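You operate a simulated robot arm through the tools that you are given. There is no shell and no other tool. Be economical: measure what you need, move in short steps, check, and stop when the job is done.

Carry out the task below with a simulated robot arm. There is one attempt and no reset: what you move stays moved.

JOB
Put the green weight from the wooden table on the white card there. Fetch the blue filter from the wooden table and set it in the green pads tray. Fetch the purple patch and set it in the brown open carton. Take the teal patch and put it on the brown board. Put the white cap from the brown table on the disc there and the blue cap on the orange card. Put the band from the top of the capping bench on the grey board. Any order will do. Set down upright: band.

It is judged by the outcome, as a careful person would: the job done as asked, and still so three seconds after it is handed in. It fails if anything else is knocked over, pushed out of place, dropped, spilled or broken. A push-on lid holds only when it is set on centred and level and pressed home; a screw cap is set on level and turned clockwise until tight.

ROBOT AND FRAMES
A 6-joint arm with a two-finger gripper on a trunk, on a base that drives. Base frame: it is fixed to the floor where the robot stands at the start and does not move with it; the origin is under the middle of the robot, x ahead of it, y to its left, z up; the surface under the hand at the start is at about z = 850. Units: mm, rad, N and s.
Its first joint turns from -2.897 to 2.897 rad. Places, roughly: band (5x12x11 cm) [-4800, -1200, 900]; blue filter (11x8x5 cm) [400, 400, 900]; brown board (11x8x2 cm) [600, -4900, 800]; cap [750, -4250, 750]; disc [1000, -4000, 750]; green weight [1000, 0, 1000]; grey board (17x11x2 cm) [-5000, -1100, 800]; open carton (35x22x12 cm) [800, -4700, 800]; orange card [1000, -4250, 750]; pads tray [750, -750, 750]; purple patch (6x4x4 cm) [500, -4600, 800]; teal patch (6x4x4 cm) [500, -4400, 800]; white card [500, 500, 750]. Payload 1.71 kg.
The TCP is the grasp point between the finger pads, 20 mm short of the fingertips. In the tool frame z runs along the fingers and y along their closing line. Largest opening 96 mm; the body of the gripper starts 113 mm behind the TCP.
Orientation is that of the tool frame in the base frame, as a unit quaternion [x, y, z, w]. With the fingers straight down and closing along the base's y, the tool's x points along the base's -x, its y along +y and its z along -z.

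CONTROLS
- The arm moves only by the tool apply_moves. Its argument "targets" is a list of rows, each a list of 3 entries, a list of its own where there are three numbers: the shift along the base's x, y, z in mm, then the turn, a rotation vector about the base's x, y, z in rad, then the closure, from 0 (fully open) to 1 (shut). In form: [[[tx, ty, tz], [wx, wy, wz], gripper], ...]. A call has 1 to 20 rows; each row is the pose to reach, as a shift and turn from the pose commanded when the call began. A row lasts 0.2 s, in which the tool goes at most 50 mm and 0.15 rad; a call with a longer step from one row to the next is refused whole, and so is a gripper value outside its range. Where a pose cannot be reached the arm comes as near as it can. A force on the tool above 40 N (or 10 N above the force at the start of the call, whichever is more), or a blocked arm, ends the call early, and 0.2 s more pass. The fingers move at their own pace (about 45 mm/s each) and stop on an object; they squeeze with about 21 N. The grip force told is the motor's: it shows also when the fingers shut on nothing. Time passes only in rows, and 0.2 s behind the last, so rows that repeat a pose let the fingers close. It gives the time, the measured TCP pose, the force on the tool (base axes), the opening and the grip force at its end, in the units of the frame above (readings bear some noise), with the torque about the TCP (base axes, N m) and any sound that the robot's microphone picked up.
- Cameras (640 x 400 px; columns grow to the right, rows downward): "scene" is now at [55.9, 178.8, 1554.2]; the picture's right is [-0.48, -0.88, 0.01], its down [-0.70, 0.38, -0.60] and it looks along [0.52, -0.29, -0.80] (base axes); focal length 256 px, centre (320, 200). "wrist" rides on the gripper at [66, 14, -145] in the tool frame; the picture's right is [-0.21, 0.98, 0.00], its down [-0.88, -0.18, -0.45] and it looks along [-0.44, -0.09, 0.90] (tool axes); focal length 275 px, centre (320, 200). There is no depth. A picture from a camera that has moved, and an enlarged one, comes with that camera's place and axes in the base frame and with its lens. The place of the scene camera against the robot may be out by one fixed shift of up to 12 mm in any direction.
- snapshot(camera): a new picture of that camera. It takes no simulated time.
- move_column(by): slides the trunk up (or, below 0, down) by that many mm; the arm and the scene camera ride with it, the base frame stays. It gives what a move gives, with no picture.
- base_move(legs): drives the robot by 1 to 6 legs, each [ahead, turn to the left] in mm and rad, along the robot's own axes; the way and the turn of a leg run together, so that a leg with both is an arc; at most 1500 mm and 3.142 rad a leg. The arm and the cameras ride along, it lands a little off, and it stops where it bumps. It gives what a move gives.
- head_to(pan, tilt): turns the head with the scene camera to pan (to the left, within 2.496 rad either way) and tilt (down, from -0.506 to 1.204), counted from straight ahead of the robot. It gives what a move gives.
- inspect(camera, box): a new picture of the part [left, top, right, bottom] of that camera's present view, enlarged. It takes no simulated time.
- close_job(): hands the job in; it is judged then, once.

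Work in short steps. Places have to be worked out from the pictures, the camera data and where the tool is seen: move nearer, look again, correct. Check each grasp and each placing, and mend what went wrong. You have 207 turns and 192 pictures in all, those below and enlarged ones among them. Open the gripper and draw the arm clear of the work before you hand the job in, unless the task says otherwise; then end with one line.

The tools are called after "Call:" by a JSON object that holds its "name" and its "arguments". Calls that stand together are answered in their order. apply_moves: Moves the arm, as the interface text tells. Its arguments: {"type":"object","properties":{"targets":{"type":"array"}},"required":["targets"]} The other tools are called the same way: move_column (by) slides the trunk up or down; base_move (legs) drives the base; head_to (pan, tilt) turns the head that bears the scene camera; snapshot (camera) takes a picture; inspect (camera, box) takes an enlarged picture of a part of a camera's view; close_job () hands the job in.

At the start:

```text
clock: 0.0
tool_pos: [580.0, 227.4, 1109.9]
ee_rot: [0.001, 1.0, -0.001, -0.002]
contact_force: [0.2, -0.1, -0.1]
ft_torque: [0.0, 0.0, 0.0]
width: 96.1
grip_force: 0.1
trunk travel left (down, up): [-175.0, 215.0]
robot x, y, heading: [-3.6, -4.7, 0.005]
head pan, tilt: [-0.503, 0.916]
```

scene: 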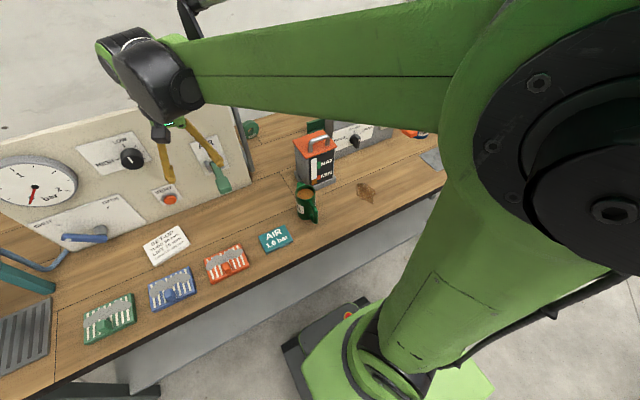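
wrist: 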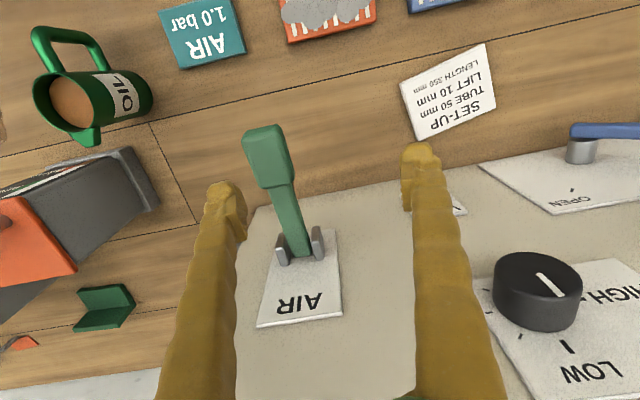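

The wooden table is ahead with filters, a white card and a panel. I'll look around with the head first to find the weight and the pads tray.

Call:
{"name": "head_to", "arguments": {"pan": 0.3, "tilt": 0.8}}

Call:
{"name": "snapshot", "arguments": {"camera": "scene"}}

Call:
{"name": "head_to", "arguments": {"pan": -1.1, "tilt": 0.7}}

Call:
{"name": "snapshot", "arguments": {"camera": "scene"}}

```text
clock: 1.1
tool_pos: [566.4, 228.5, 1117.1]
ee_rot: [0.0, 1.0, 0.0, 0.006]
contact_force: [0.7, 1.0, -0.7]
ft_torque: [-0.04, 0.06, 0.0]
width: 96.0
grip_force: 0.1
trunk travel left (down, up): [-175.0, 215.0]
robot x, y, heading: [1.4, -3.9, 0.005]
head pan, tilt: [0.3, 0.799]
```

```text
189 pictures are left
camera scene: at [68.8, 238.7, 1563.0], right [0.29, -0.96, 0.0], down [-0.7, -0.21, -0.69], along [0.65, 0.21, -0.73], focal length 256 px, centre (320, 200)
```

scene: 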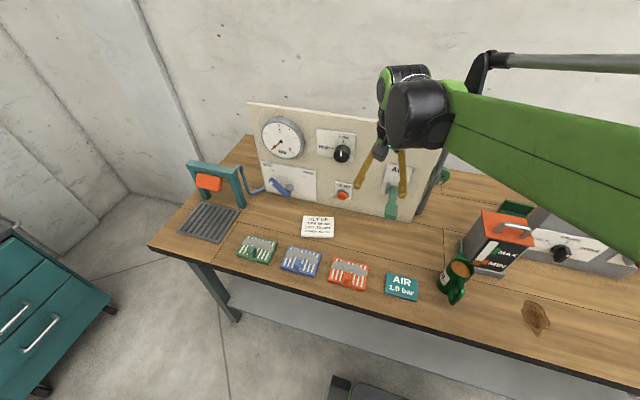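

```text
clock: 2.7
tool_pos: [563.4, 228.9, 1118.7]
ee_rot: [0.001, 1.0, 0.0, 0.007]
contact_force: [-0.9, -0.3, 0.3]
ft_torque: [-0.03, 0.03, 0.01]
width: 96.1
grip_force: 0.1
trunk travel left (down, up): [-175.0, 215.0]
robot x, y, heading: [-0.9, -1.3, -0.003]
head pan, tilt: [-1.1, 0.7]
```

```text
188 pictures are left
camera scene: at [29.3, 139.1, 1571.9], right [-0.89, -0.45, 0.01], down [-0.3, 0.57, -0.76], along [0.34, -0.68, -0.65], focal length 256 px, centre (320, 200)
```

scene: 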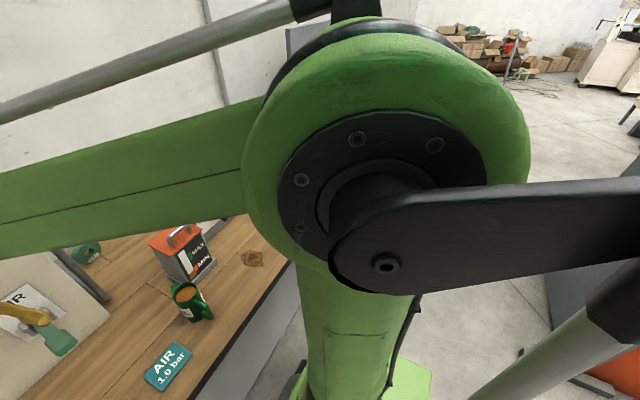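

Filters and the white card are found. I'll enlarge parts of the left-front view to identify the weight (green round thing behind the panel).

Call:
{"name": "head_to", "arguments": {"pan": -0.2, "tilt": 0.75}}

Call:
{"name": "inspect", "arguments": {"camera": "scene", "box": [100, 60, 640, 400]}}

```text
clock: 3.9
tool_pos: [564.4, 229.2, 1117.4]
ee_rot: [0.0, 1.0, -0.001, 0.008]
contact_force: [-0.3, -0.3, -0.4]
ft_torque: [0.0, -0.01, -0.01]
width: 95.9
grip_force: 0.0
trunk travel left (down, up): [-175.0, 215.0]
robot x, y, heading: [2.3, 2.4, 0.0]
head pan, tilt: [-0.201, 0.75]
```

```text
1.18 times, centred on (370, 230) of scene
camera zoom: at [71.8, 198.2, 1567.0], right [-0.2, -0.98, 0.0], down [-0.68, 0.14, -0.72], along [0.71, -0.15, -0.69], focal length 301 px, centre (261, 165)
```

zoom: 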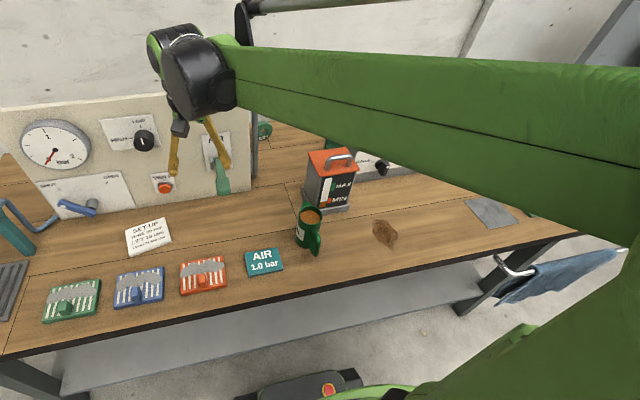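

The weight seems to be just right of the panel at about (970, 0). I'll raise the tool and swing it to the right to use the wrist camera.

Call:
{"name": "apply_moves", "arguments": {"targets": [[[-20, 0, 45], [0, 0, 0], 0], [[-40, 0, 90], [0, 0, 0], 0], [[-60, 0, 130], [0, 0, 0], 0], [[-60, -45, 150], [0, 0, 0], 0], [[-60, -90, 150], [0, 0, 0], 0], [[-60, -135, 150], [0, 0, 0], 0], [[-60, -180, 150], [0, 0, 0], 0], [[-60, -225, 150], [0, 0, 0], 0], [[-40, -270, 150], [0, 0, 0], 0], [[-10, -305, 150], [0, 0, 0], 0], [[30, -330, 150], [0, 0, 0], 0], [[75, -340, 150], [0, 0, 0], 0], [[120, -340, 150], [0, 0, 0], 0]]}}

Call:
{"name": "snapshot", "arguments": {"camera": "wrist"}}

Call:
{"name": "snapshot", "arguments": {"camera": "scene"}}

```text
clock: 6.7
tool_pos: [686.5, -108.8, 1267.6]
ee_rot: [0.0, 1.0, 0.0, 0.006]
contact_force: [0.5, -0.3, -0.3]
ft_torque: [0.0, -0.04, -0.01]
width: 95.9
grip_force: 0.1
trunk travel left (down, up): [-175.0, 215.0]
robot x, y, heading: [-0.6, -1.1, 0.002]
head pan, tilt: [-0.201, 0.75]
```

```text
186 pictures are left
camera wrist: at [618.5, -94.8, 1411.9], right [0.21, 0.98, 0.0], down [0.87, -0.18, 0.46], along [0.45, -0.09, -0.89], focal length 275 px, centre (320, 200)
```

wrist: 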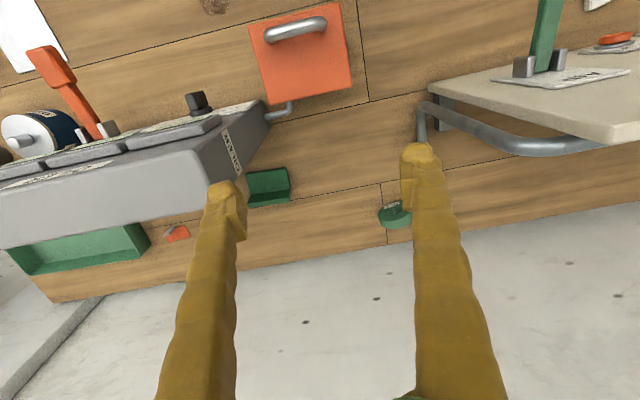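

```text
185 pictures are left
camera scene: at [71.5, 198.1, 1567.0], right [-0.2, -0.98, 0.0], down [-0.68, 0.14, -0.72], along [0.71, -0.15, -0.69], focal length 256 px, centre (320, 200)
```

scene: 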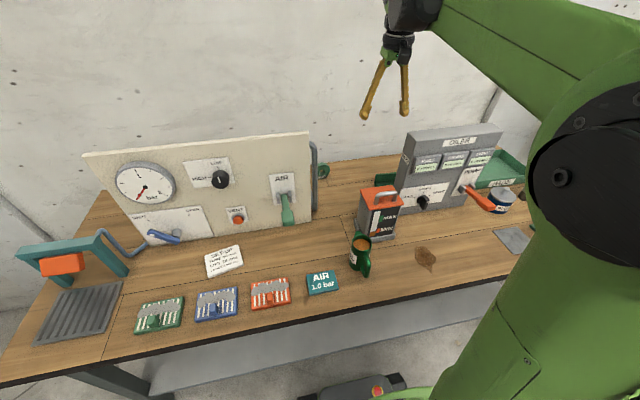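

The pads tray is at roughly (910, -775) behind the cooler unit; the weight is near (963, 9). I'll enlarge both.

Call:
{"name": "inspect", "arguments": {"camera": "wrist", "box": [240, 140, 460, 280]}}

Call:
{"name": "inspect", "arguments": {"camera": "scene", "box": [360, 120, 560, 250]}}

Call:
{"name": "inspect", "arguments": {"camera": "scene", "box": [120, 230, 340, 370]}}

```text
2.86 times, centred on (350, 210) of wrist
camera zoom: at [618.5, -94.8, 1411.9], right [0.21, 0.98, 0.0], down [0.87, -0.18, 0.46], along [0.45, -0.09, -0.89], focal length 786 px, centre (234, 171)
```

zoom: 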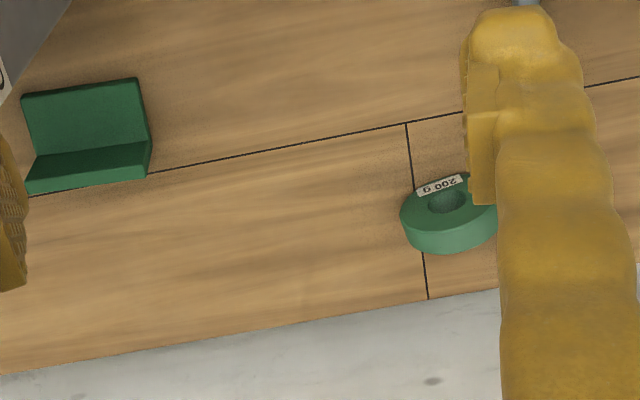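

```text
3.08 times, centred on (460, 185) of scene
camera zoom: at [71.5, 198.1, 1567.0], right [-0.2, -0.98, 0.0], down [-0.68, 0.14, -0.72], along [0.71, -0.15, -0.69], focal length 787 px, centre (-111, 246)
```

zoom: 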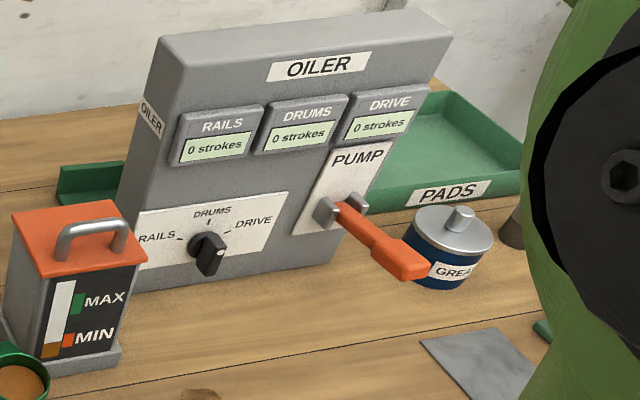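

```text
2.86 times, centred on (230, 300) of scene
camera zoom: at [71.5, 198.1, 1567.0], right [-0.2, -0.98, 0.0], down [-0.68, 0.14, -0.72], along [0.71, -0.15, -0.69], focal length 731 px, centre (577, -86)
```

zoom: 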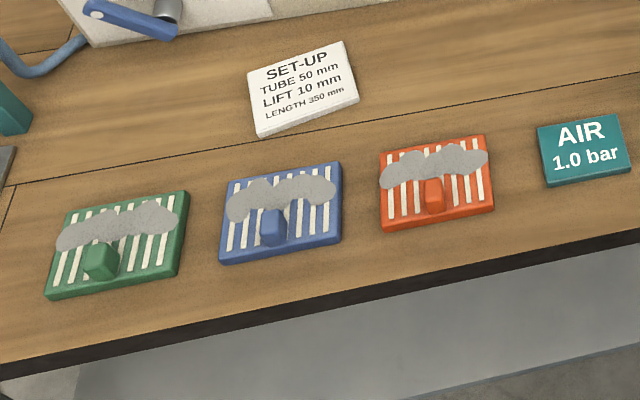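

The weight is a ring (~75 mm wide) behind the panel/oiler gap; reaching it straight from here risks the panel. I'll retract the arm, and shift the base a little right and ahead.

Call:
{"name": "apply_moves", "arguments": {"targets": [[[-48, 0, 0], [0, 0, 0], 0], [[-96, 0, 0], [0, 0, 0], 0], [[-144, 0, 0], [0, 0, 0], 0], [[-192, 0, 0], [0, 0, 0], 0], [[-240, 0, 0], [0, 0, 0], 0], [[-270, 0, 0], [0, 0, 0], 0]]}}

Call:
{"name": "base_move", "arguments": {"legs": [[-120, 0], [0, -1.571], [130, 0], [0, 1.571], [120, 0]]}}

Call:
{"name": "snapshot", "arguments": {"camera": "scene"}}

```text
clock: 8.1
tool_pos: [414.4, -108.9, 1268.3]
ee_rot: [0.0, 1.0, 0.0, 0.007]
contact_force: [0.1, 0.0, 0.2]
ft_torque: [-0.01, -0.01, 0.0]
width: 96.0
grip_force: 0.0
trunk travel left (down, up): [-175.0, 215.0]
robot x, y, heading: [-4.1, 0.2, 0.001]
head pan, tilt: [-0.201, 0.75]
```

```text
clock: 23.5
tool_pos: [415.4, -216.6, 1270.6]
ee_rot: [-0.022, 1.0, 0.0, 0.009]
contact_force: [0.8, 0.3, -0.3]
ft_torque: [-0.01, 0.12, 0.01]
width: 95.9
grip_force: 0.0
trunk travel left (down, up): [-175.0, 215.0]
robot x, y, heading: [3.7, -125.2, 0.043]
head pan, tilt: [-0.201, 0.75]
```

```text
181 pictures are left
camera scene: at [20.6, 73.0, 1568.6], right [-0.16, -0.99, 0.0], down [-0.66, 0.11, -0.74], along [0.73, -0.12, -0.67], focal length 256 px, centre (320, 200)
```

scene: 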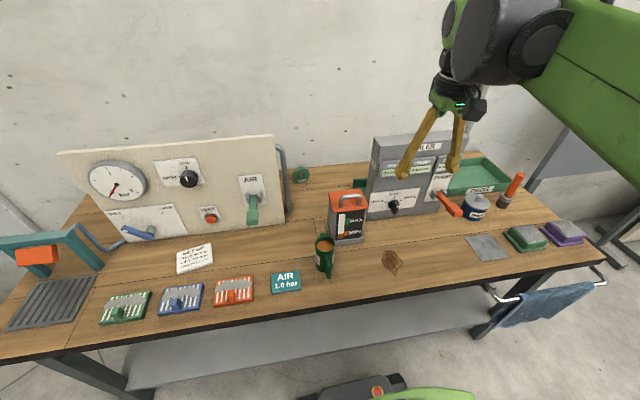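

The base is now right of the panel line. Weight distance would be ~965 mm, so I creep ahead a little.

Call:
{"name": "base_move", "arguments": {"legs": [[70, 0]]}}

Call:
{"name": "move_column", "arguments": {"by": 100}}

Call:
{"name": "snapshot", "arguments": {"camera": "wrist"}}

```text
clock: 24.7
tool_pos: [487.8, -213.6, 1269.3]
ee_rot: [-0.023, 1.0, 0.0, 0.009]
contact_force: [-1.1, -0.2, -0.2]
ft_torque: [-0.03, -0.1, -0.02]
width: 95.7
grip_force: 0.1
trunk travel left (down, up): [-175.0, 215.0]
robot x, y, heading: [77.9, -125.3, 0.044]
head pan, tilt: [-0.201, 0.75]
```

```text
clock: 26.0
tool_pos: [496.1, -212.1, 1365.3]
ee_rot: [-0.021, 1.0, 0.001, 0.004]
contact_force: [0.1, -0.2, 0.2]
ft_torque: [-0.03, -0.08, -0.01]
width: 95.9
grip_force: 0.1
trunk travel left (down, up): [-275.0, 115.0]
robot x, y, heading: [74.6, -124.2, 0.042]
head pan, tilt: [-0.201, 0.75]
```

```text
180 pictures are left
camera wrist: at [428.3, -201.3, 1509.9], right [0.16, 0.99, 0.0], down [0.88, -0.15, 0.45], along [0.45, -0.07, -0.89], focal length 275 px, centre (320, 200)
```

wrist: 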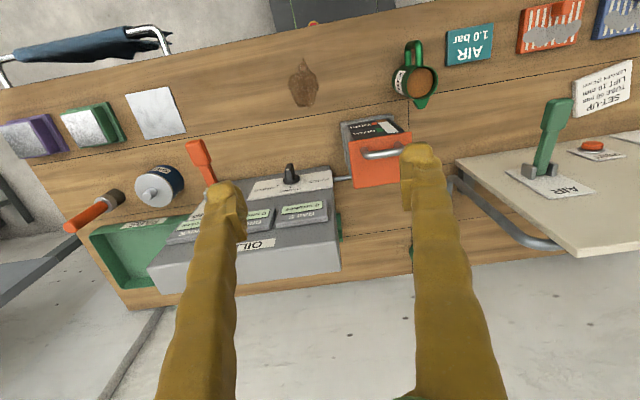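

Moving to above the gap near the weight at height, then looking.

Call:
{"name": "apply_moves", "arguments": {"targets": [[[40, 15, 0], [0, 0, 0], 0], [[80, 30, 0], [0, 0, 0], 0], [[120, 45, 0], [0, 0, 0], 0], [[160, 60, 0], [0, 0, 0], 0], [[200, 75, 0], [0, 0, 0], 0], [[240, 95, 0], [0, 0, 0], 0], [[280, 115, 0], [0, 0, 0], 0], [[320, 135, -30], [0, 0, 0], 0], [[350, 155, -65], [0, 0, 0], 0], [[380, 175, -100], [0, 0, 0], 0], [[400, 190, -140], [0, 0, 0], 0]]}}

Call:
{"name": "snapshot", "arguments": {"camera": "wrist"}}

Call:
{"name": "snapshot", "arguments": {"camera": "scene"}}

```text
refused: row 8 steps farther than a row can; nothing moved
```

```text
179 pictures are left
camera wrist: at [428.3, -201.3, 1509.9], right [0.16, 0.99, 0.0], down [0.88, -0.15, 0.45], along [0.45, -0.07, -0.89], focal length 275 px, centre (320, 200)
```

wrist: 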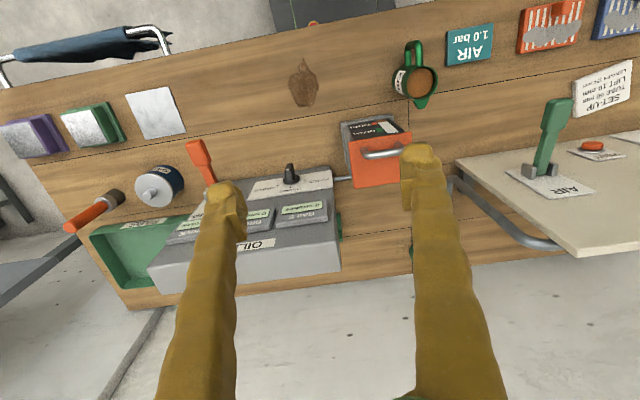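

```text
178 pictures are left
camera scene: at [114.7, 77.7, 1667.8], right [-0.16, -0.99, 0.0], down [-0.67, 0.11, -0.73], along [0.72, -0.12, -0.68], focal length 256 px, centre (320, 200)
```

scene: 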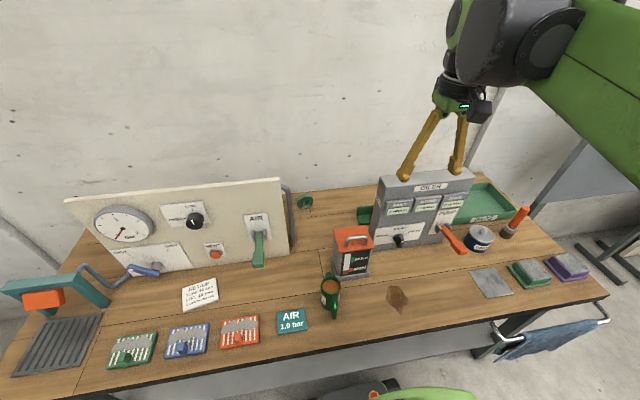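

Refused for a slightly long step; I repeat with smaller steps.

Call:
{"name": "apply_moves", "arguments": {"targets": [[[40, 15, 0], [0, 0, 0], 0], [[80, 30, 0], [0, 0, 0], 0], [[120, 45, 0], [0, 0, 0], 0], [[160, 60, 0], [0, 0, 0], 0], [[200, 75, 0], [0, 0, 0], 0], [[240, 95, 0], [0, 0, 0], 0], [[280, 115, 0], [0, 0, 0], 0], [[310, 135, -20], [0, 0, 0], 0], [[340, 155, -45], [0, 0, 0], 0], [[365, 170, -80], [0, 0, 0], 0], [[385, 180, -120], [0, 0, 0], 0], [[390, 185, -140], [0, 0, 0], 0]]}}

Call:
{"name": "snapshot", "arguments": {"camera": "wrist"}}

Call:
{"name": "snapshot", "arguments": {"camera": "scene"}}

```text
clock: 28.6
tool_pos: [902.9, -26.5, 1220.3]
ee_rot: [-0.022, 1.0, 0.0, -0.002]
contact_force: [-0.4, -0.2, 0.9]
ft_torque: [-0.01, -0.09, -0.01]
width: 96.1
grip_force: 0.1
trunk travel left (down, up): [-275.0, 115.0]
robot x, y, heading: [72.8, -122.2, 0.043]
head pan, tilt: [-0.201, 0.75]
```

```text
177 pictures are left
camera wrist: at [836.0, -17.1, 1364.8], right [0.16, 0.99, 0.0], down [0.89, -0.14, 0.44], along [0.44, -0.07, -0.9], focal length 275 px, centre (320, 200)
```

wrist: 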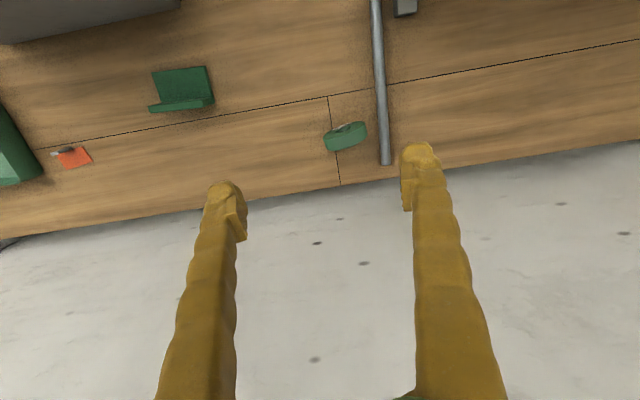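

```text
176 pictures are left
camera scene: at [142.3, 78.4, 1666.8], right [-0.16, -0.99, 0.0], down [-0.69, 0.11, -0.72], along [0.71, -0.12, -0.69], focal length 256 px, centre (320, 200)
```

scene: 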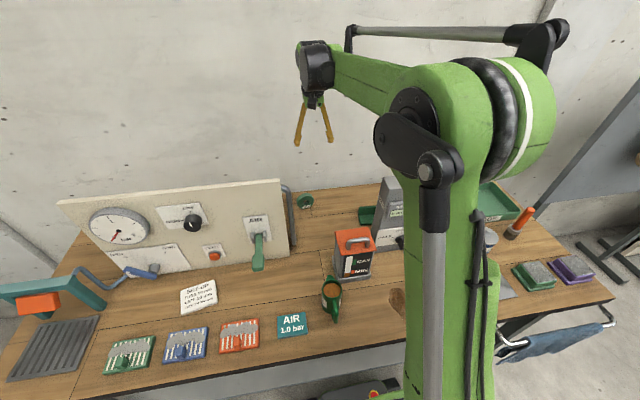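

The weight is at about (957, 9) with a brace bar close on its left (y≈80). I'll turn the tool 90° so that the fingers close along x, staying high.

Call:
{"name": "apply_moves", "arguments": {"targets": [[[5, 3, 0], [0, 0, 0.14], 0], [[10, 6, 0], [0, 0, 0.28], 0], [[15, 9, 0], [0, 0, 0.42], 0], [[20, 12, 0], [0, 0, 0.56], 0], [[25, 15, -10], [0, 0, 0.7], 0], [[30, 18, -30], [0, 0, 0.84], 0], [[35, 21, -50], [0, 0, 0.98], 0], [[40, 24, -70], [0, 0, 1.12], 0], [[45, 27, -90], [0, 0, 1.26], 0], [[50, 31, -110], [0, 0, 1.4], 0], [[54, 35, -120], [0, 0, 1.53], 0]]}}

Call:
{"name": "snapshot", "arguments": {"camera": "wrist"}}

Call:
{"name": "snapshot", "arguments": {"camera": "scene"}}

```text
clock: 31.0
tool_pos: [956.6, 8.6, 1099.1]
ee_rot: [0.709, -0.705, 0.0, 0.0]
contact_force: [-0.5, 0.1, -0.3]
ft_torque: [-0.01, 0.04, -0.04]
width: 95.8
grip_force: 0.0
trunk travel left (down, up): [-275.0, 115.0]
robot x, y, heading: [71.9, -122.2, 0.039]
head pan, tilt: [-0.201, 0.75]
```

```text
175 pictures are left
camera wrist: at [941.7, -57.6, 1244.9], right [-0.98, 0.2, 0.0], down [0.18, 0.88, 0.44], along [0.09, 0.44, -0.9], focal length 275 px, centre (320, 200)
```

wrist: 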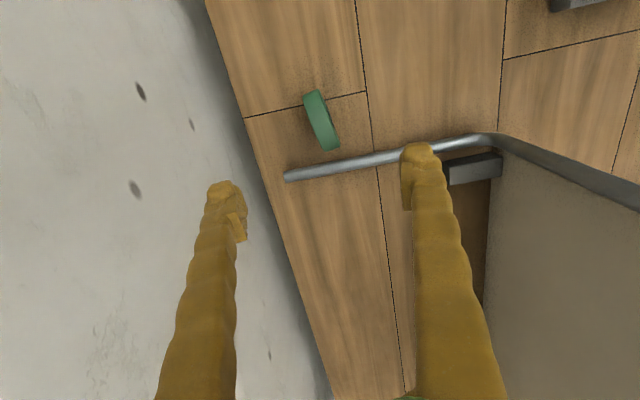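

```text
174 pictures are left
camera scene: at [141.3, 78.3, 1667.0], right [-0.16, -0.99, 0.0], down [-0.69, 0.11, -0.72], along [0.71, -0.12, -0.69], focal length 256 px, centre (320, 200)
```

scene: 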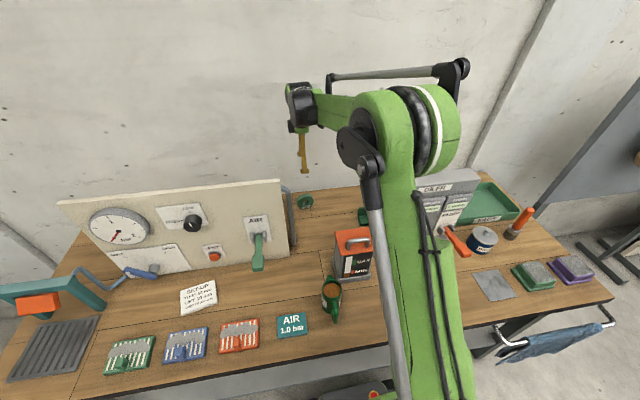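

The weight's shape looks odd from here; enlarging.

Call:
{"name": "inspect", "arguments": {"camera": "wrist", "box": [240, 60, 440, 190]}}

Call:
{"name": "inspect", "arguments": {"camera": "scene", "box": [255, 150, 375, 230]}}

```text
3.08 times, centred on (340, 125) of wrist
camera zoom: at [941.7, -57.6, 1244.9], right [-0.98, 0.2, 0.0], down [0.18, 0.88, 0.44], along [0.09, 0.44, -0.9], focal length 847 px, centre (258, 431)
```

zoom: 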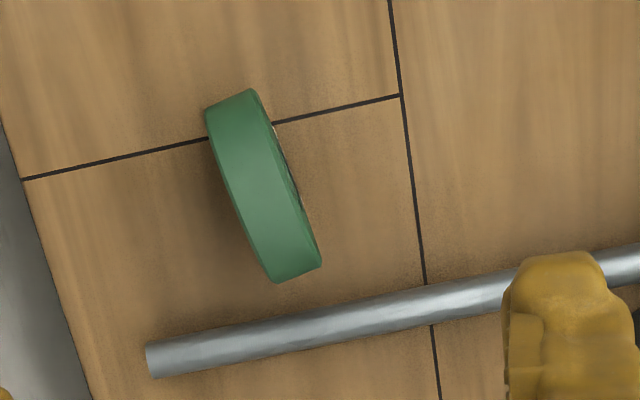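

```text
5.00 times, centred on (315, 190) of scene
camera zoom: at [141.3, 78.3, 1667.0], right [-0.16, -0.99, 0.0], down [-0.69, 0.11, -0.72], along [0.71, -0.12, -0.69], focal length 1279 px, centre (345, 250)
```

zoom: 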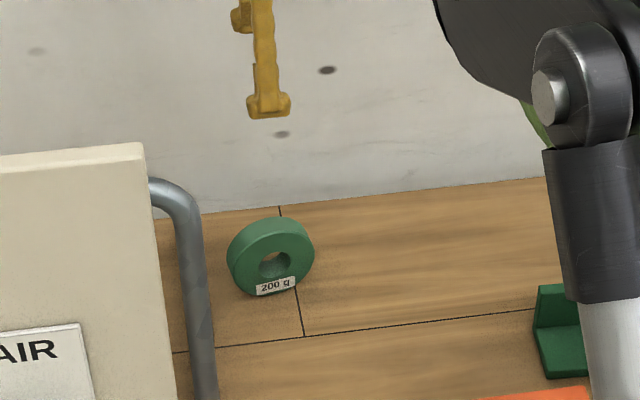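

The weight is standing on edge like a wheel, ~75 mm in diameter, ~20 thick, facing the robot, yaw ≈0.2. I'll turn to match and lower to just above it.

Call:
{"name": "apply_moves", "arguments": {"targets": [[[-2, -2, -30], [0, 0, 0.1], 0], [[-5, -5, -70], [0, 0, 0.2], 0], [[-5, -5, -110], [0, 0, 0.2], 0], [[-5, -5, -130], [0, 0, 0.2], 0]]}}

Call:
{"name": "snapshot", "arguments": {"camera": "wrist"}}

Call:
{"name": "inspect", "arguments": {"camera": "scene", "box": [255, 150, 375, 230]}}

```text
clock: 32.0
tool_pos: [951.1, 1.6, 969.6]
ee_rot: [0.776, -0.631, 0.0, 0.001]
contact_force: [0.3, -0.3, -0.9]
ft_torque: [-0.02, 0.01, 0.02]
width: 95.8
grip_force: 0.1
trunk travel left (down, up): [-275.0, 115.0]
robot x, y, heading: [78.0, -122.8, 0.04]
head pan, tilt: [-0.201, 0.75]
```

```text
171 pictures are left
camera wrist: at [950.5, -64.7, 1115.5], right [-1.0, 0.0, 0.0], down [0.0, 0.9, 0.44], along [0.0, 0.44, -0.9], focal length 275 px, centre (320, 200)
```

wrist: 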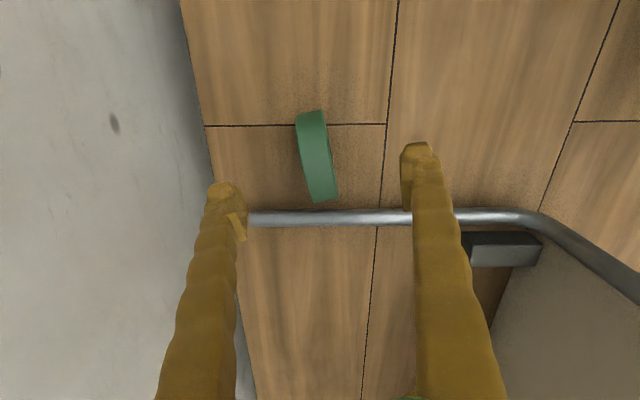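

```text
5.00 times, centred on (315, 190) of scene
camera zoom: at [141.5, 78.3, 1667.0], right [-0.16, -0.99, 0.0], down [-0.69, 0.11, -0.72], along [0.71, -0.12, -0.69], focal length 1279 px, centre (345, 250)
```

zoom: 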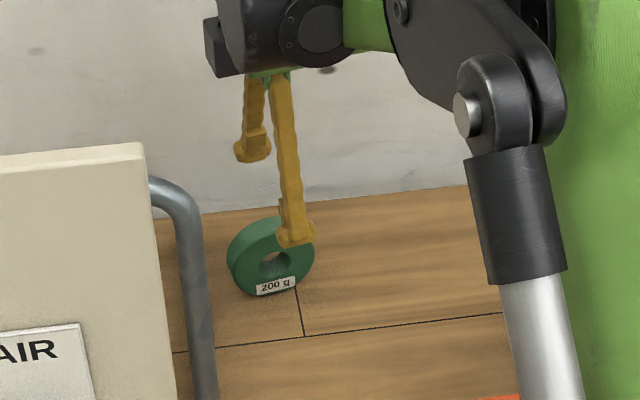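

Aligned: disc centre ≈(953, 4). Lowering to grip height and closing.

Call:
{"name": "apply_moves", "arguments": {"targets": [[[2, 2, -35], [0, 0, 0], 0], [[2, 2, -65], [0, 0, 0], 0], [[2, 2, -65], [0, 0, 0.0], 0.5], [[2, 2, -65], [0, 0, 0], 1], [[2, 2, -65], [0, 0, 0], 1], [[2, 2, -65], [0, 0, 0], 1], [[2, 2, -65], [0, 0, 0], 1]]}}

Call:
{"name": "snapshot", "arguments": {"camera": "wrist"}}

```text
clock: 33.6
tool_pos: [953.2, 3.4, 905.6]
ee_rot: [0.775, -0.631, 0.0, -0.001]
contact_force: [-0.1, -0.6, 0.0]
ft_torque: [-0.01, 0.01, 0.01]
width: 18.2
grip_force: 21.0
trunk travel left (down, up): [-275.0, 115.0]
robot x, y, heading: [78.0, -124.3, 0.037]
head pan, tilt: [-0.201, 0.75]
```

```text
169 pictures are left
camera wrist: at [952.4, -62.9, 1051.2], right [-1.0, 0.0, 0.0], down [0.0, 0.9, 0.44], along [0.0, 0.44, -0.9], focal length 275 px, centre (320, 200)
```

wrist: 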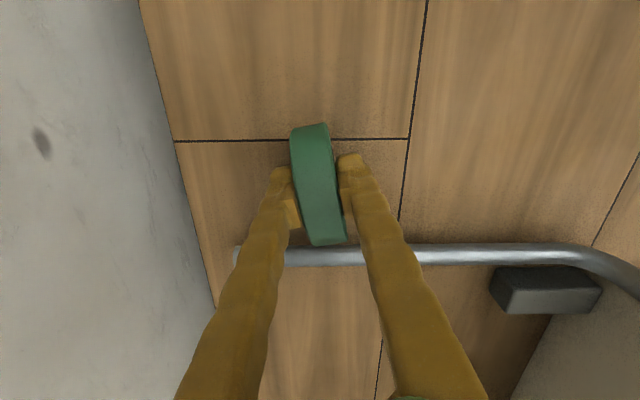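

Weight gripped (18 mm). Lifting straight up, then drawing back in front of the panel.

Call:
{"name": "apply_moves", "arguments": {"targets": [[[0, -2, 20], [0, 0, 0], 1], [[0, -5, 60], [0, 0, 0], 1], [[0, -10, 105], [0, 0, 0], 1], [[0, -15, 150], [0, 0, 0], 1], [[0, -20, 195], [0, 0, 0], 1], [[-10, -25, 240], [0, 0, 0], 1], [[-30, -30, 280], [0, 0, 0], 1], [[-60, -35, 315], [0, 0, 0], 1], [[-100, -40, 335], [0, 0, 0], 1], [[-145, -40, 335], [0, 0, 0], 1], [[-190, -40, 335], [0, 0, 0], 1], [[-235, -40, 335], [0, 0, 0], 1], [[-280, -40, 335], [0, 0, 0], 1], [[-325, -40, 335], [0, 0, 0], 1], [[-370, -40, 335], [0, 0, 0], 1], [[-415, -30, 335], [0, 0, 0], 1], [[-450, 0, 335], [0, 0, 0], 1], [[-450, 45, 335], [0, 0, 0], 1], [[-450, 90, 335], [0, 0, 0], 1]]}}

Call:
{"name": "snapshot", "arguments": {"camera": "scene"}}

```text
clock: 37.6
tool_pos: [503.4, 96.1, 1241.7]
ee_rot: [0.776, -0.631, -0.001, 0.001]
contact_force: [0.0, -0.4, -1.8]
ft_torque: [0.01, 0.02, 0.02]
width: 18.5
grip_force: 21.3
trunk travel left (down, up): [-275.0, 115.0]
robot x, y, heading: [74.9, -121.3, 0.041]
head pan, tilt: [-0.201, 0.75]
```

```text
168 pictures are left
camera scene: at [141.1, 78.5, 1667.0], right [-0.16, -0.99, 0.0], down [-0.69, 0.11, -0.72], along [0.71, -0.12, -0.69], focal length 256 px, centre (320, 200)
```

scene: 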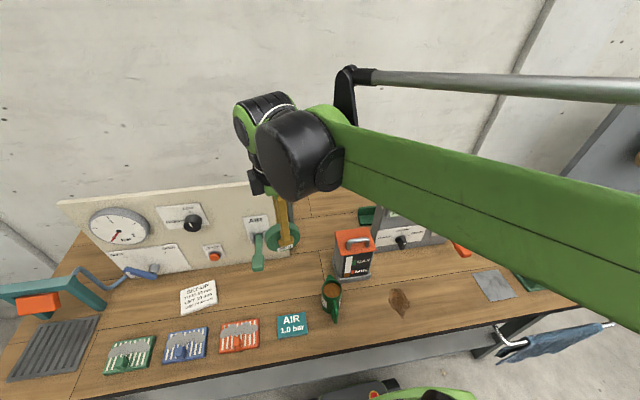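

Card centre ≈(585, 409). I'll carry the weight there, tilting the tool back 60° so that the disc can be laid flat.

Call:
{"name": "apply_moves", "arguments": {"targets": [[[0, 45, 0], [0.03, -0.145, 0], 1], [[0, 90, 0], [0.06, -0.29, 0], 1], [[0, 135, 0], [0.09, -0.435, 0], 1], [[0, 180, 0], [0.12, -0.58, 0], 1], [[10, 225, -5], [0.15, -0.725, 0], 1], [[20, 265, -15], [0.18, -0.87, 0], 1], [[35, 295, -45], [0.214, -1.0, 0], 1], [[45, 312, -90], [0.214, -1.028, 0], 1], [[50, 312, -135], [0.214, -1.028, 0], 1], [[55, 312, -180], [0.214, -1.028, 0], 1], [[55, 312, -220], [0.214, -1.028, 0], 1]]}}

Call:
{"name": "snapshot", "arguments": {"camera": "scene"}}

Call:
{"name": "snapshot", "arguments": {"camera": "wrist"}}

```text
clock: 39.6
tool_pos: [495.5, 324.7, 1150.9]
ee_rot: [0.667, -0.543, 0.322, -0.395]
contact_force: [0.2, -0.3, -2.3]
ft_torque: [0.0, 0.09, 0.02]
width: 17.9
grip_force: 21.1
trunk travel left (down, up): [-275.0, 115.0]
robot x, y, heading: [76.4, -122.2, 0.046]
head pan, tilt: [-0.201, 0.75]
stopped in row 9: the arm was blocked; the commanded pose is now the measured one
```

```text
167 pictures are left
camera scene: at [135.1, 76.7, 1667.3], right [-0.16, -0.99, 0.0], down [-0.68, 0.11, -0.72], along [0.71, -0.12, -0.69], focal length 256 px, centre (320, 200)
```

scene: 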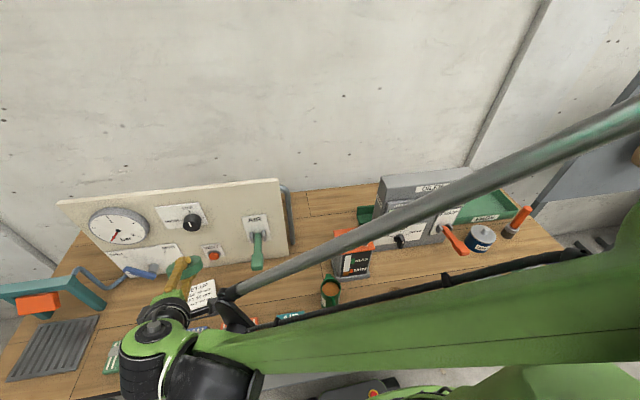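

```text
166 pictures are left
camera wrist: at [376.6, 233.4, 1208.8], right [-0.5, 0.1, -0.86], down [-0.47, 0.8, 0.38], along [0.72, 0.6, -0.35], focal length 275 px, centre (320, 200)
```

wrist: 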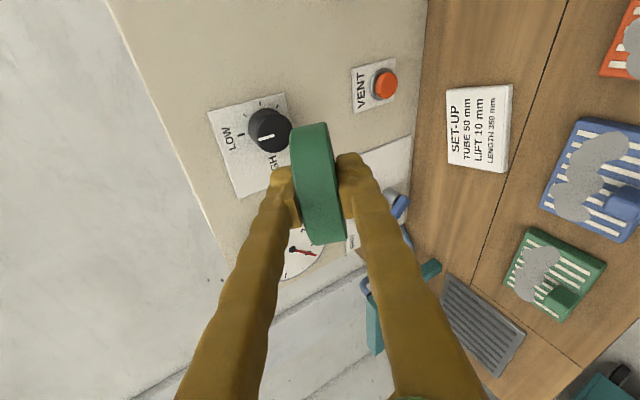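

The arm blocked from an awkward wrist pose. I'll turn the tool about the vertical so that it lies in the robot's radial plane (≈46°), which should be easier to reach.

Call:
{"name": "apply_moves", "arguments": {"targets": [[[0, 0, 20], [0, 0, 0.14], 1], [[0, 0, 20], [0, 0, 0.28], 1], [[0, 0, 20], [0, 0, 0.42], 1], [[0, 0, 20], [0, 0, 0.56], 1], [[0, 0, 20], [0, 0, 0.6], 1]]}}

Call:
{"name": "snapshot", "arguments": {"camera": "scene"}}

```text
clock: 40.8
tool_pos: [501.9, 325.7, 1169.6]
ee_rot: [0.799, -0.321, 0.189, -0.472]
contact_force: [0.0, 0.5, -1.3]
ft_torque: [-0.01, 0.02, 0.01]
width: 18.0
grip_force: 21.2
trunk travel left (down, up): [-275.0, 115.0]
robot x, y, heading: [74.2, -124.9, 0.045]
head pan, tilt: [-0.201, 0.75]
```

```text
165 pictures are left
camera scene: at [140.8, 78.3, 1667.0], right [-0.16, -0.99, 0.0], down [-0.68, 0.11, -0.72], along [0.71, -0.12, -0.69], focal length 256 px, centre (320, 200)
```

scene: 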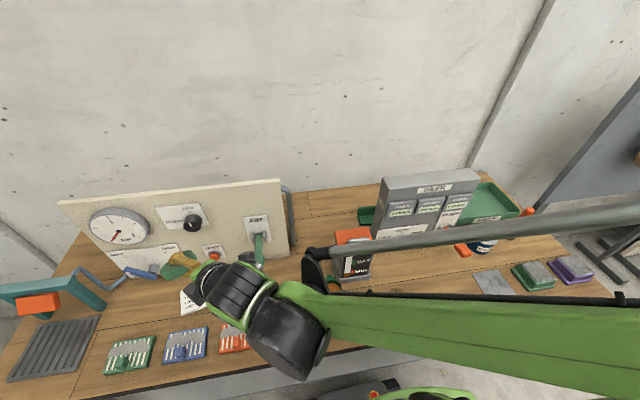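

That worked; tool axis now lies in the radial plane at ~61° tilt. Moving over the card and down to z≈930.

Call:
{"name": "apply_moves", "arguments": {"targets": [[[20, 20, -30], [0, 0, 0], 1], [[40, 40, -60], [0, 0, 0], 1], [[60, 60, -90], [0, 0, 0], 1], [[79, 79, -120], [0, 0, 0], 1], [[79, 79, -160], [0, 0, 0], 1], [[79, 79, -200], [0, 0, 0], 1], [[79, 79, -240], [0, 0, 0], 1]]}}

Call:
{"name": "snapshot", "arguments": {"camera": "scene"}}

Call:
{"name": "snapshot", "arguments": {"camera": "wrist"}}

```text
clock: 42.4
tool_pos: [582.8, 412.9, 943.4]
ee_rot: [0.799, -0.321, 0.19, -0.471]
contact_force: [0.0, -0.2, -1.2]
ft_torque: [-0.01, 0.04, 0.01]
width: 18.0
grip_force: 20.8
out of reach, approached as far as the arm can: row 7
trunk travel left (down, up): [-275.0, 115.0]
robot x, y, heading: [78.1, -125.0, 0.043]
head pan, tilt: [-0.201, 0.75]
```

```text
164 pictures are left
camera scene: at [140.6, 78.0, 1667.1], right [-0.16, -0.99, 0.0], down [-0.68, 0.11, -0.72], along [0.71, -0.12, -0.69], focal length 256 px, centre (320, 200)
```

scene: 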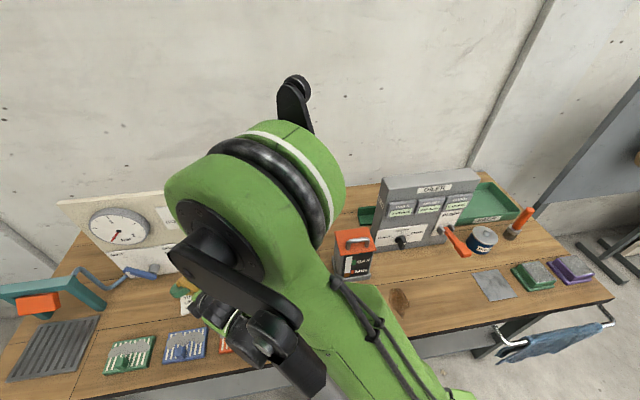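

```text
163 pictures are left
camera wrist: at [536.6, 270.7, 1000.7], right [-0.48, -0.2, -0.86], down [-0.84, 0.39, 0.38], along [0.26, 0.9, -0.35], focal length 275 px, centre (320, 200)
```

wrist: 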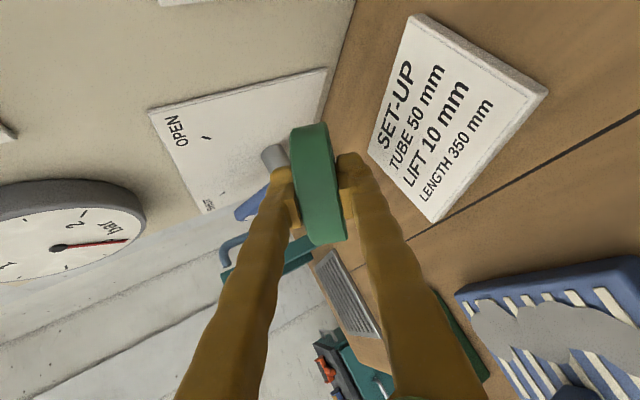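

Too far for the raised trunk; I lower the trunk by 35 mm, which carries the weight down towards the card.

Call:
{"name": "move_column", "arguments": {"by": -35}}

Call:
{"name": "snapshot", "arguments": {"camera": "wrist"}}

```text
clock: 43.2
tool_pos: [582.6, 414.2, 906.9]
ee_rot: [0.799, -0.322, 0.189, -0.471]
contact_force: [-0.8, -0.5, -1.8]
ft_torque: [-0.04, 0.04, -0.05]
width: 18.3
grip_force: 20.8
trunk travel left (down, up): [-240.0, 150.0]
robot x, y, heading: [73.0, -121.2, 0.041]
head pan, tilt: [-0.201, 0.75]
```

```text
162 pictures are left
camera wrist: at [536.7, 271.0, 966.2], right [-0.48, -0.2, -0.86], down [-0.84, 0.39, 0.38], along [0.26, 0.9, -0.35], focal length 275 px, centre (320, 200)
```

wrist: 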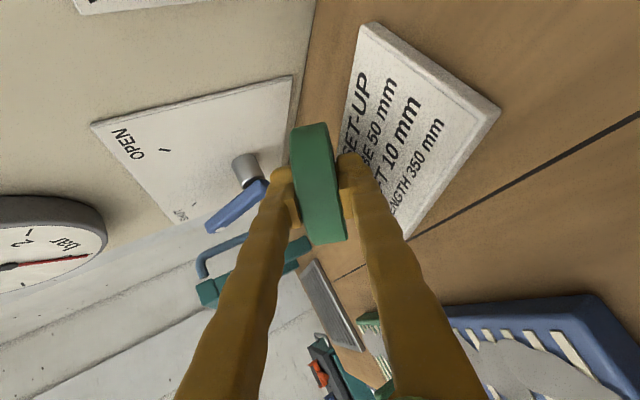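

Shifting 12 mm in -y to centre, then lowering in small steps until contact.

Call:
{"name": "move_column", "arguments": {"by": -12}}

Call:
{"name": "apply_moves", "arguments": {"targets": [[[1, -12, 0], [0, 0, 0], 1], [[1, -12, -3], [0, 0, 0], 1], [[1, -12, -6], [0, 0, 0], 1]]}}

Call:
{"name": "inspect", "arguments": {"camera": "scene", "box": [100, 240, 300, 365]}}

```text
clock: 43.8
tool_pos: [582.1, 412.9, 897.1]
ee_rot: [0.799, -0.321, 0.19, -0.472]
contact_force: [-3.2, -2.9, 13.1]
ft_torque: [0.39, -0.33, 0.05]
width: 18.9
grip_force: 21.3
trunk travel left (down, up): [-228.0, 162.0]
robot x, y, heading: [77.0, -122.2, 0.044]
head pan, tilt: [-0.201, 0.75]
```

```text
clock: 44.6
tool_pos: [586.7, 403.9, 897.5]
ee_rot: [0.8, -0.322, 0.189, -0.469]
contact_force: [-2.3, -1.4, 6.3]
ft_torque: [0.2, -0.15, 0.02]
width: 18.1
grip_force: 21.0
out of reach, approached as far as the arm can: row 1, 2, 3
trunk travel left (down, up): [-228.0, 162.0]
robot x, y, heading: [77.8, -123.5, 0.038]
head pan, tilt: [-0.201, 0.75]
```

```text
3.20 times, centred on (200, 302) of scene
camera zoom: at [139.5, 77.9, 1620.1], right [-0.16, -0.99, 0.0], down [-0.68, 0.11, -0.72], along [0.71, -0.12, -0.69], focal length 818 px, centre (704, -128)
```

zoom: 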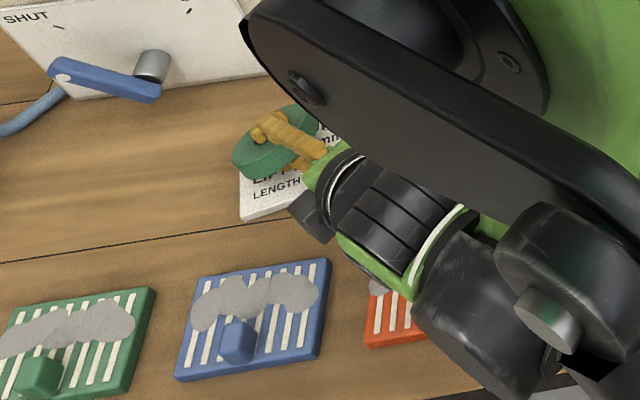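

Contact at z≈897 with the disc's lower edge near (617, 435), well on the card. I open slightly and draw back along the tool axis so it lies down.

Call:
{"name": "apply_moves", "arguments": {"targets": [[[0, 0, 0], [0, 0, 0], 0.78], [[0, 0, 0], [0, 0, 0], 0.74], [[0, 0, 0], [0, 0, 0], 0.72], [[-3, -3, 2.5], [0, 0, 0], 0.72], [[-6, -6, 5], [0, 0, 0], 0.72], [[-12, -12, 10], [0, 0, 0], 0.72], [[-20, -20, 16], [0, 0, 0], 0.72], [[-30, -31, 24], [0, 0, 0], 0.72], [[-42, -44, 34], [0, 0, 0], 0.72], [[-60, -62, 50], [0, 0, 0], 0.72]]}}

Call:
{"name": "inspect", "arguments": {"camera": "scene", "box": [100, 240, 300, 365]}}

Call:
{"name": "snapshot", "arguments": {"camera": "wrist"}}

```text
clock: 46.8
tool_pos: [528.5, 342.9, 946.7]
ee_rot: [0.799, -0.321, 0.19, -0.471]
contact_force: [-0.7, 0.8, -0.2]
ft_torque: [-0.02, 0.0, -0.02]
width: 27.0
grip_force: 0.1
trunk travel left (down, up): [-228.0, 162.0]
robot x, y, heading: [76.9, -121.8, 0.047]
head pan, tilt: [-0.201, 0.75]
```

```text
3.20 times, centred on (200, 302) of scene
camera zoom: at [140.1, 78.7, 1620.0], right [-0.16, -0.99, 0.0], down [-0.68, 0.11, -0.72], along [0.71, -0.12, -0.69], focal length 818 px, centre (704, -128)
```

zoom: 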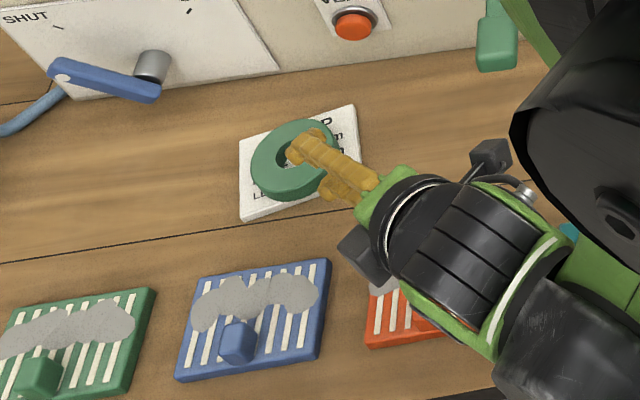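

```text
159 pictures are left
camera wrist: at [481.2, 201.2, 1004.8], right [-0.48, -0.2, -0.86], down [-0.84, 0.39, 0.38], along [0.26, 0.9, -0.35], focal length 275 px, centre (320, 200)
```

wrist: 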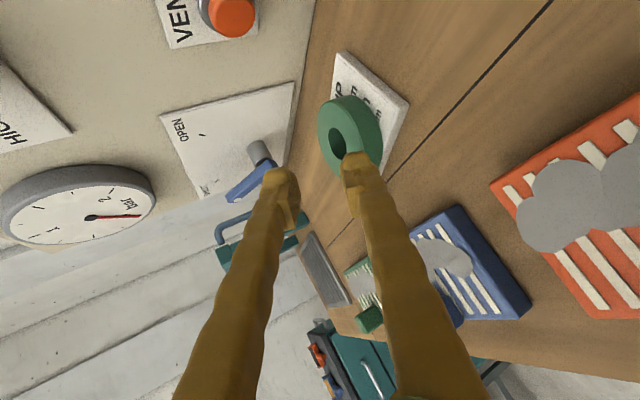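

The weight lies flat on the card. I raise the tool and un-tilt it, then come above the blue filter.

Call:
{"name": "apply_moves", "arguments": {"targets": [[[-25, -25, 25], [0, 0, 0], 0.5], [[-45, -45, 55], [-0.08, 0.077, 0], 0.3], [[-55, -45, 95], [-0.18, 0.173, 0], 0], [[-65, -45, 140], [-0.28, 0.27, 0], 0], [[-75, -35, 180], [-0.38, 0.365, 0], 0], [[-85, -20, 200], [-0.48, 0.46, 0], 0], [[-90, 0, 200], [-0.58, 0.557, 0], 0], [[-95, 20, 200], [-0.68, 0.653, 0], 0], [[-100, 40, 200], [-0.75, 0.72, 0], 0]]}}

Call:
{"name": "snapshot", "arguments": {"camera": "wrist"}}

```text
clock: 48.8
tool_pos: [416.4, 369.3, 1150.2]
ee_rot: [0.928, -0.373, 0.004, -0.011]
contact_force: [-0.1, 0.4, -0.1]
ft_torque: [0.04, -0.01, -0.01]
width: 95.9
grip_force: 0.1
trunk travel left (down, up): [-228.0, 162.0]
robot x, y, heading: [75.8, -120.8, 0.044]
head pan, tilt: [-0.201, 0.75]
```

```text
158 pictures are left
camera wrist: at [451.9, 312.1, 1295.7], right [-0.83, -0.56, -0.02], down [-0.51, 0.73, 0.45], along [-0.24, 0.38, -0.89], focal length 275 px, centre (320, 200)
```

wrist: 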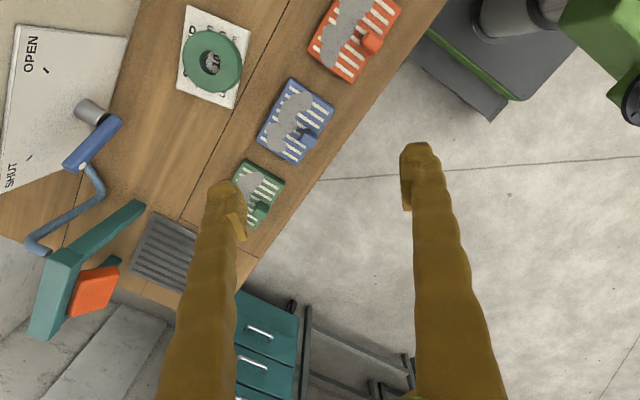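

The tab of the blue filter is near (421, 403). I turn the tool so the fingers close along y and come lower above it.

Call:
{"name": "apply_moves", "arguments": {"targets": [[[0, 10, -20], [0, 0, 0.14], 0], [[2, 20, -40], [0, 0, 0.28], 0], [[3, 28, -60], [0, 0, 0.42], 0], [[4, 34, -90], [0, 0, 0.56], 0], [[4, 34, -120], [0, 0, 0.7], 0], [[4, 34, -145], [0, 0, 0.77], 0]]}}

Call:
{"name": "snapshot", "arguments": {"camera": "wrist"}}

```text
clock: 50.2
tool_pos: [428.1, 418.0, 1002.6]
ee_rot: [1.0, 0.004, 0.0, -0.013]
contact_force: [-0.5, 1.0, 1.2]
ft_torque: [-0.12, -0.13, 0.0]
width: 96.0
grip_force: 0.1
trunk travel left (down, up): [-228.0, 162.0]
robot x, y, heading: [77.4, -121.2, 0.038]
head pan, tilt: [-0.201, 0.75]
```

```text
157 pictures are left
camera wrist: at [492.7, 401.3, 1148.8], right [-0.2, -0.98, -0.02], down [-0.88, 0.17, 0.45], along [-0.44, 0.11, -0.89], focal length 275 px, centre (320, 200)
```

wrist: 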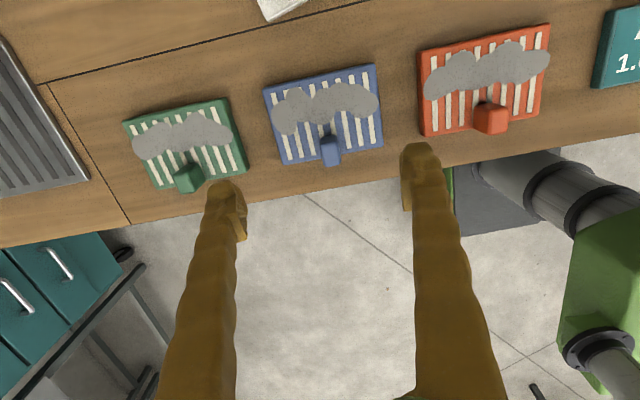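

Enlarging the blue filter tab.

Call:
{"name": "inspect", "arguments": {"camera": "wrist", "box": [240, 50, 420, 180]}}

```text
3.08 times, centred on (330, 115) of wrist
camera zoom: at [492.7, 401.3, 1148.8], right [-0.2, -0.98, -0.02], down [-0.88, 0.17, 0.45], along [-0.44, 0.11, -0.89], focal length 847 px, centre (289, 462)
```

zoom: 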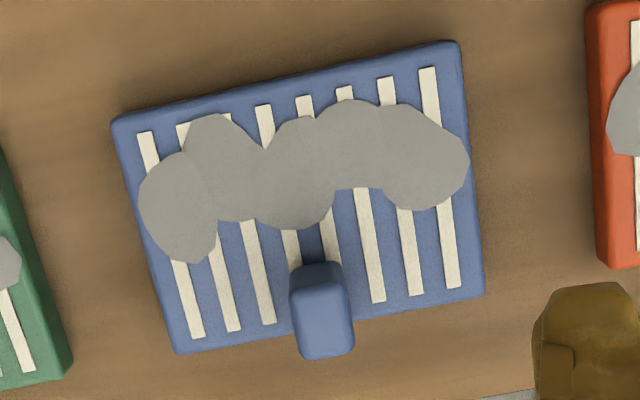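

Tab top centre ≈(424, 411), 19 mm wide. Descending on it and closing.

Call:
{"name": "apply_moves", "arguments": {"targets": [[[-5, -6, -40], [0, 0, 0], 0.3], [[-5, -6, -80], [0, 0, 0], 0.4], [[-5, -6, -106], [0, 0, 0], 0.4], [[-5, -6, -106], [0, 0, 0], 0.7], [[-5, -6, -106], [0, 0, 0], 1], [[-5, -6, -106], [0, 0, 0], 1], [[-5, -6, -106], [0, 0, 0], 1]]}}

Call:
{"name": "snapshot", "arguments": {"camera": "wrist"}}

```text
clock: 51.8
tool_pos: [426.4, 408.5, 898.2]
ee_rot: [1.0, 0.002, 0.0, -0.013]
contact_force: [0.9, -0.7, 0.2]
ft_torque: [0.01, 0.01, 0.01]
width: 16.9
grip_force: 21.3
trunk travel left (down, up): [-228.0, 162.0]
robot x, y, heading: [78.4, -125.2, 0.041]
head pan, tilt: [-0.201, 0.75]
```

```text
155 pictures are left
camera wrist: at [491.1, 391.8, 1043.3], right [-0.2, -0.98, -0.02], down [-0.88, 0.17, 0.45], along [-0.44, 0.11, -0.89], focal length 275 px, centre (320, 200)
```

wrist: 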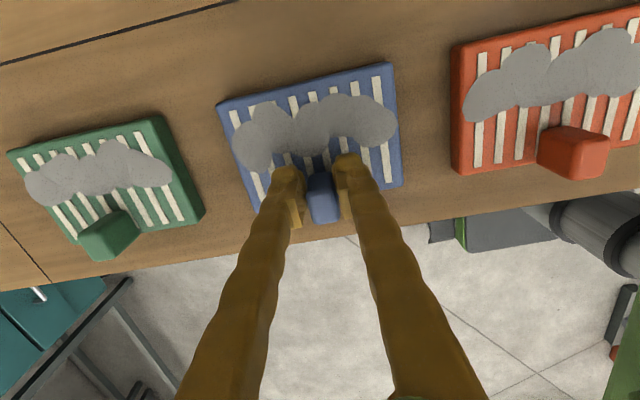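

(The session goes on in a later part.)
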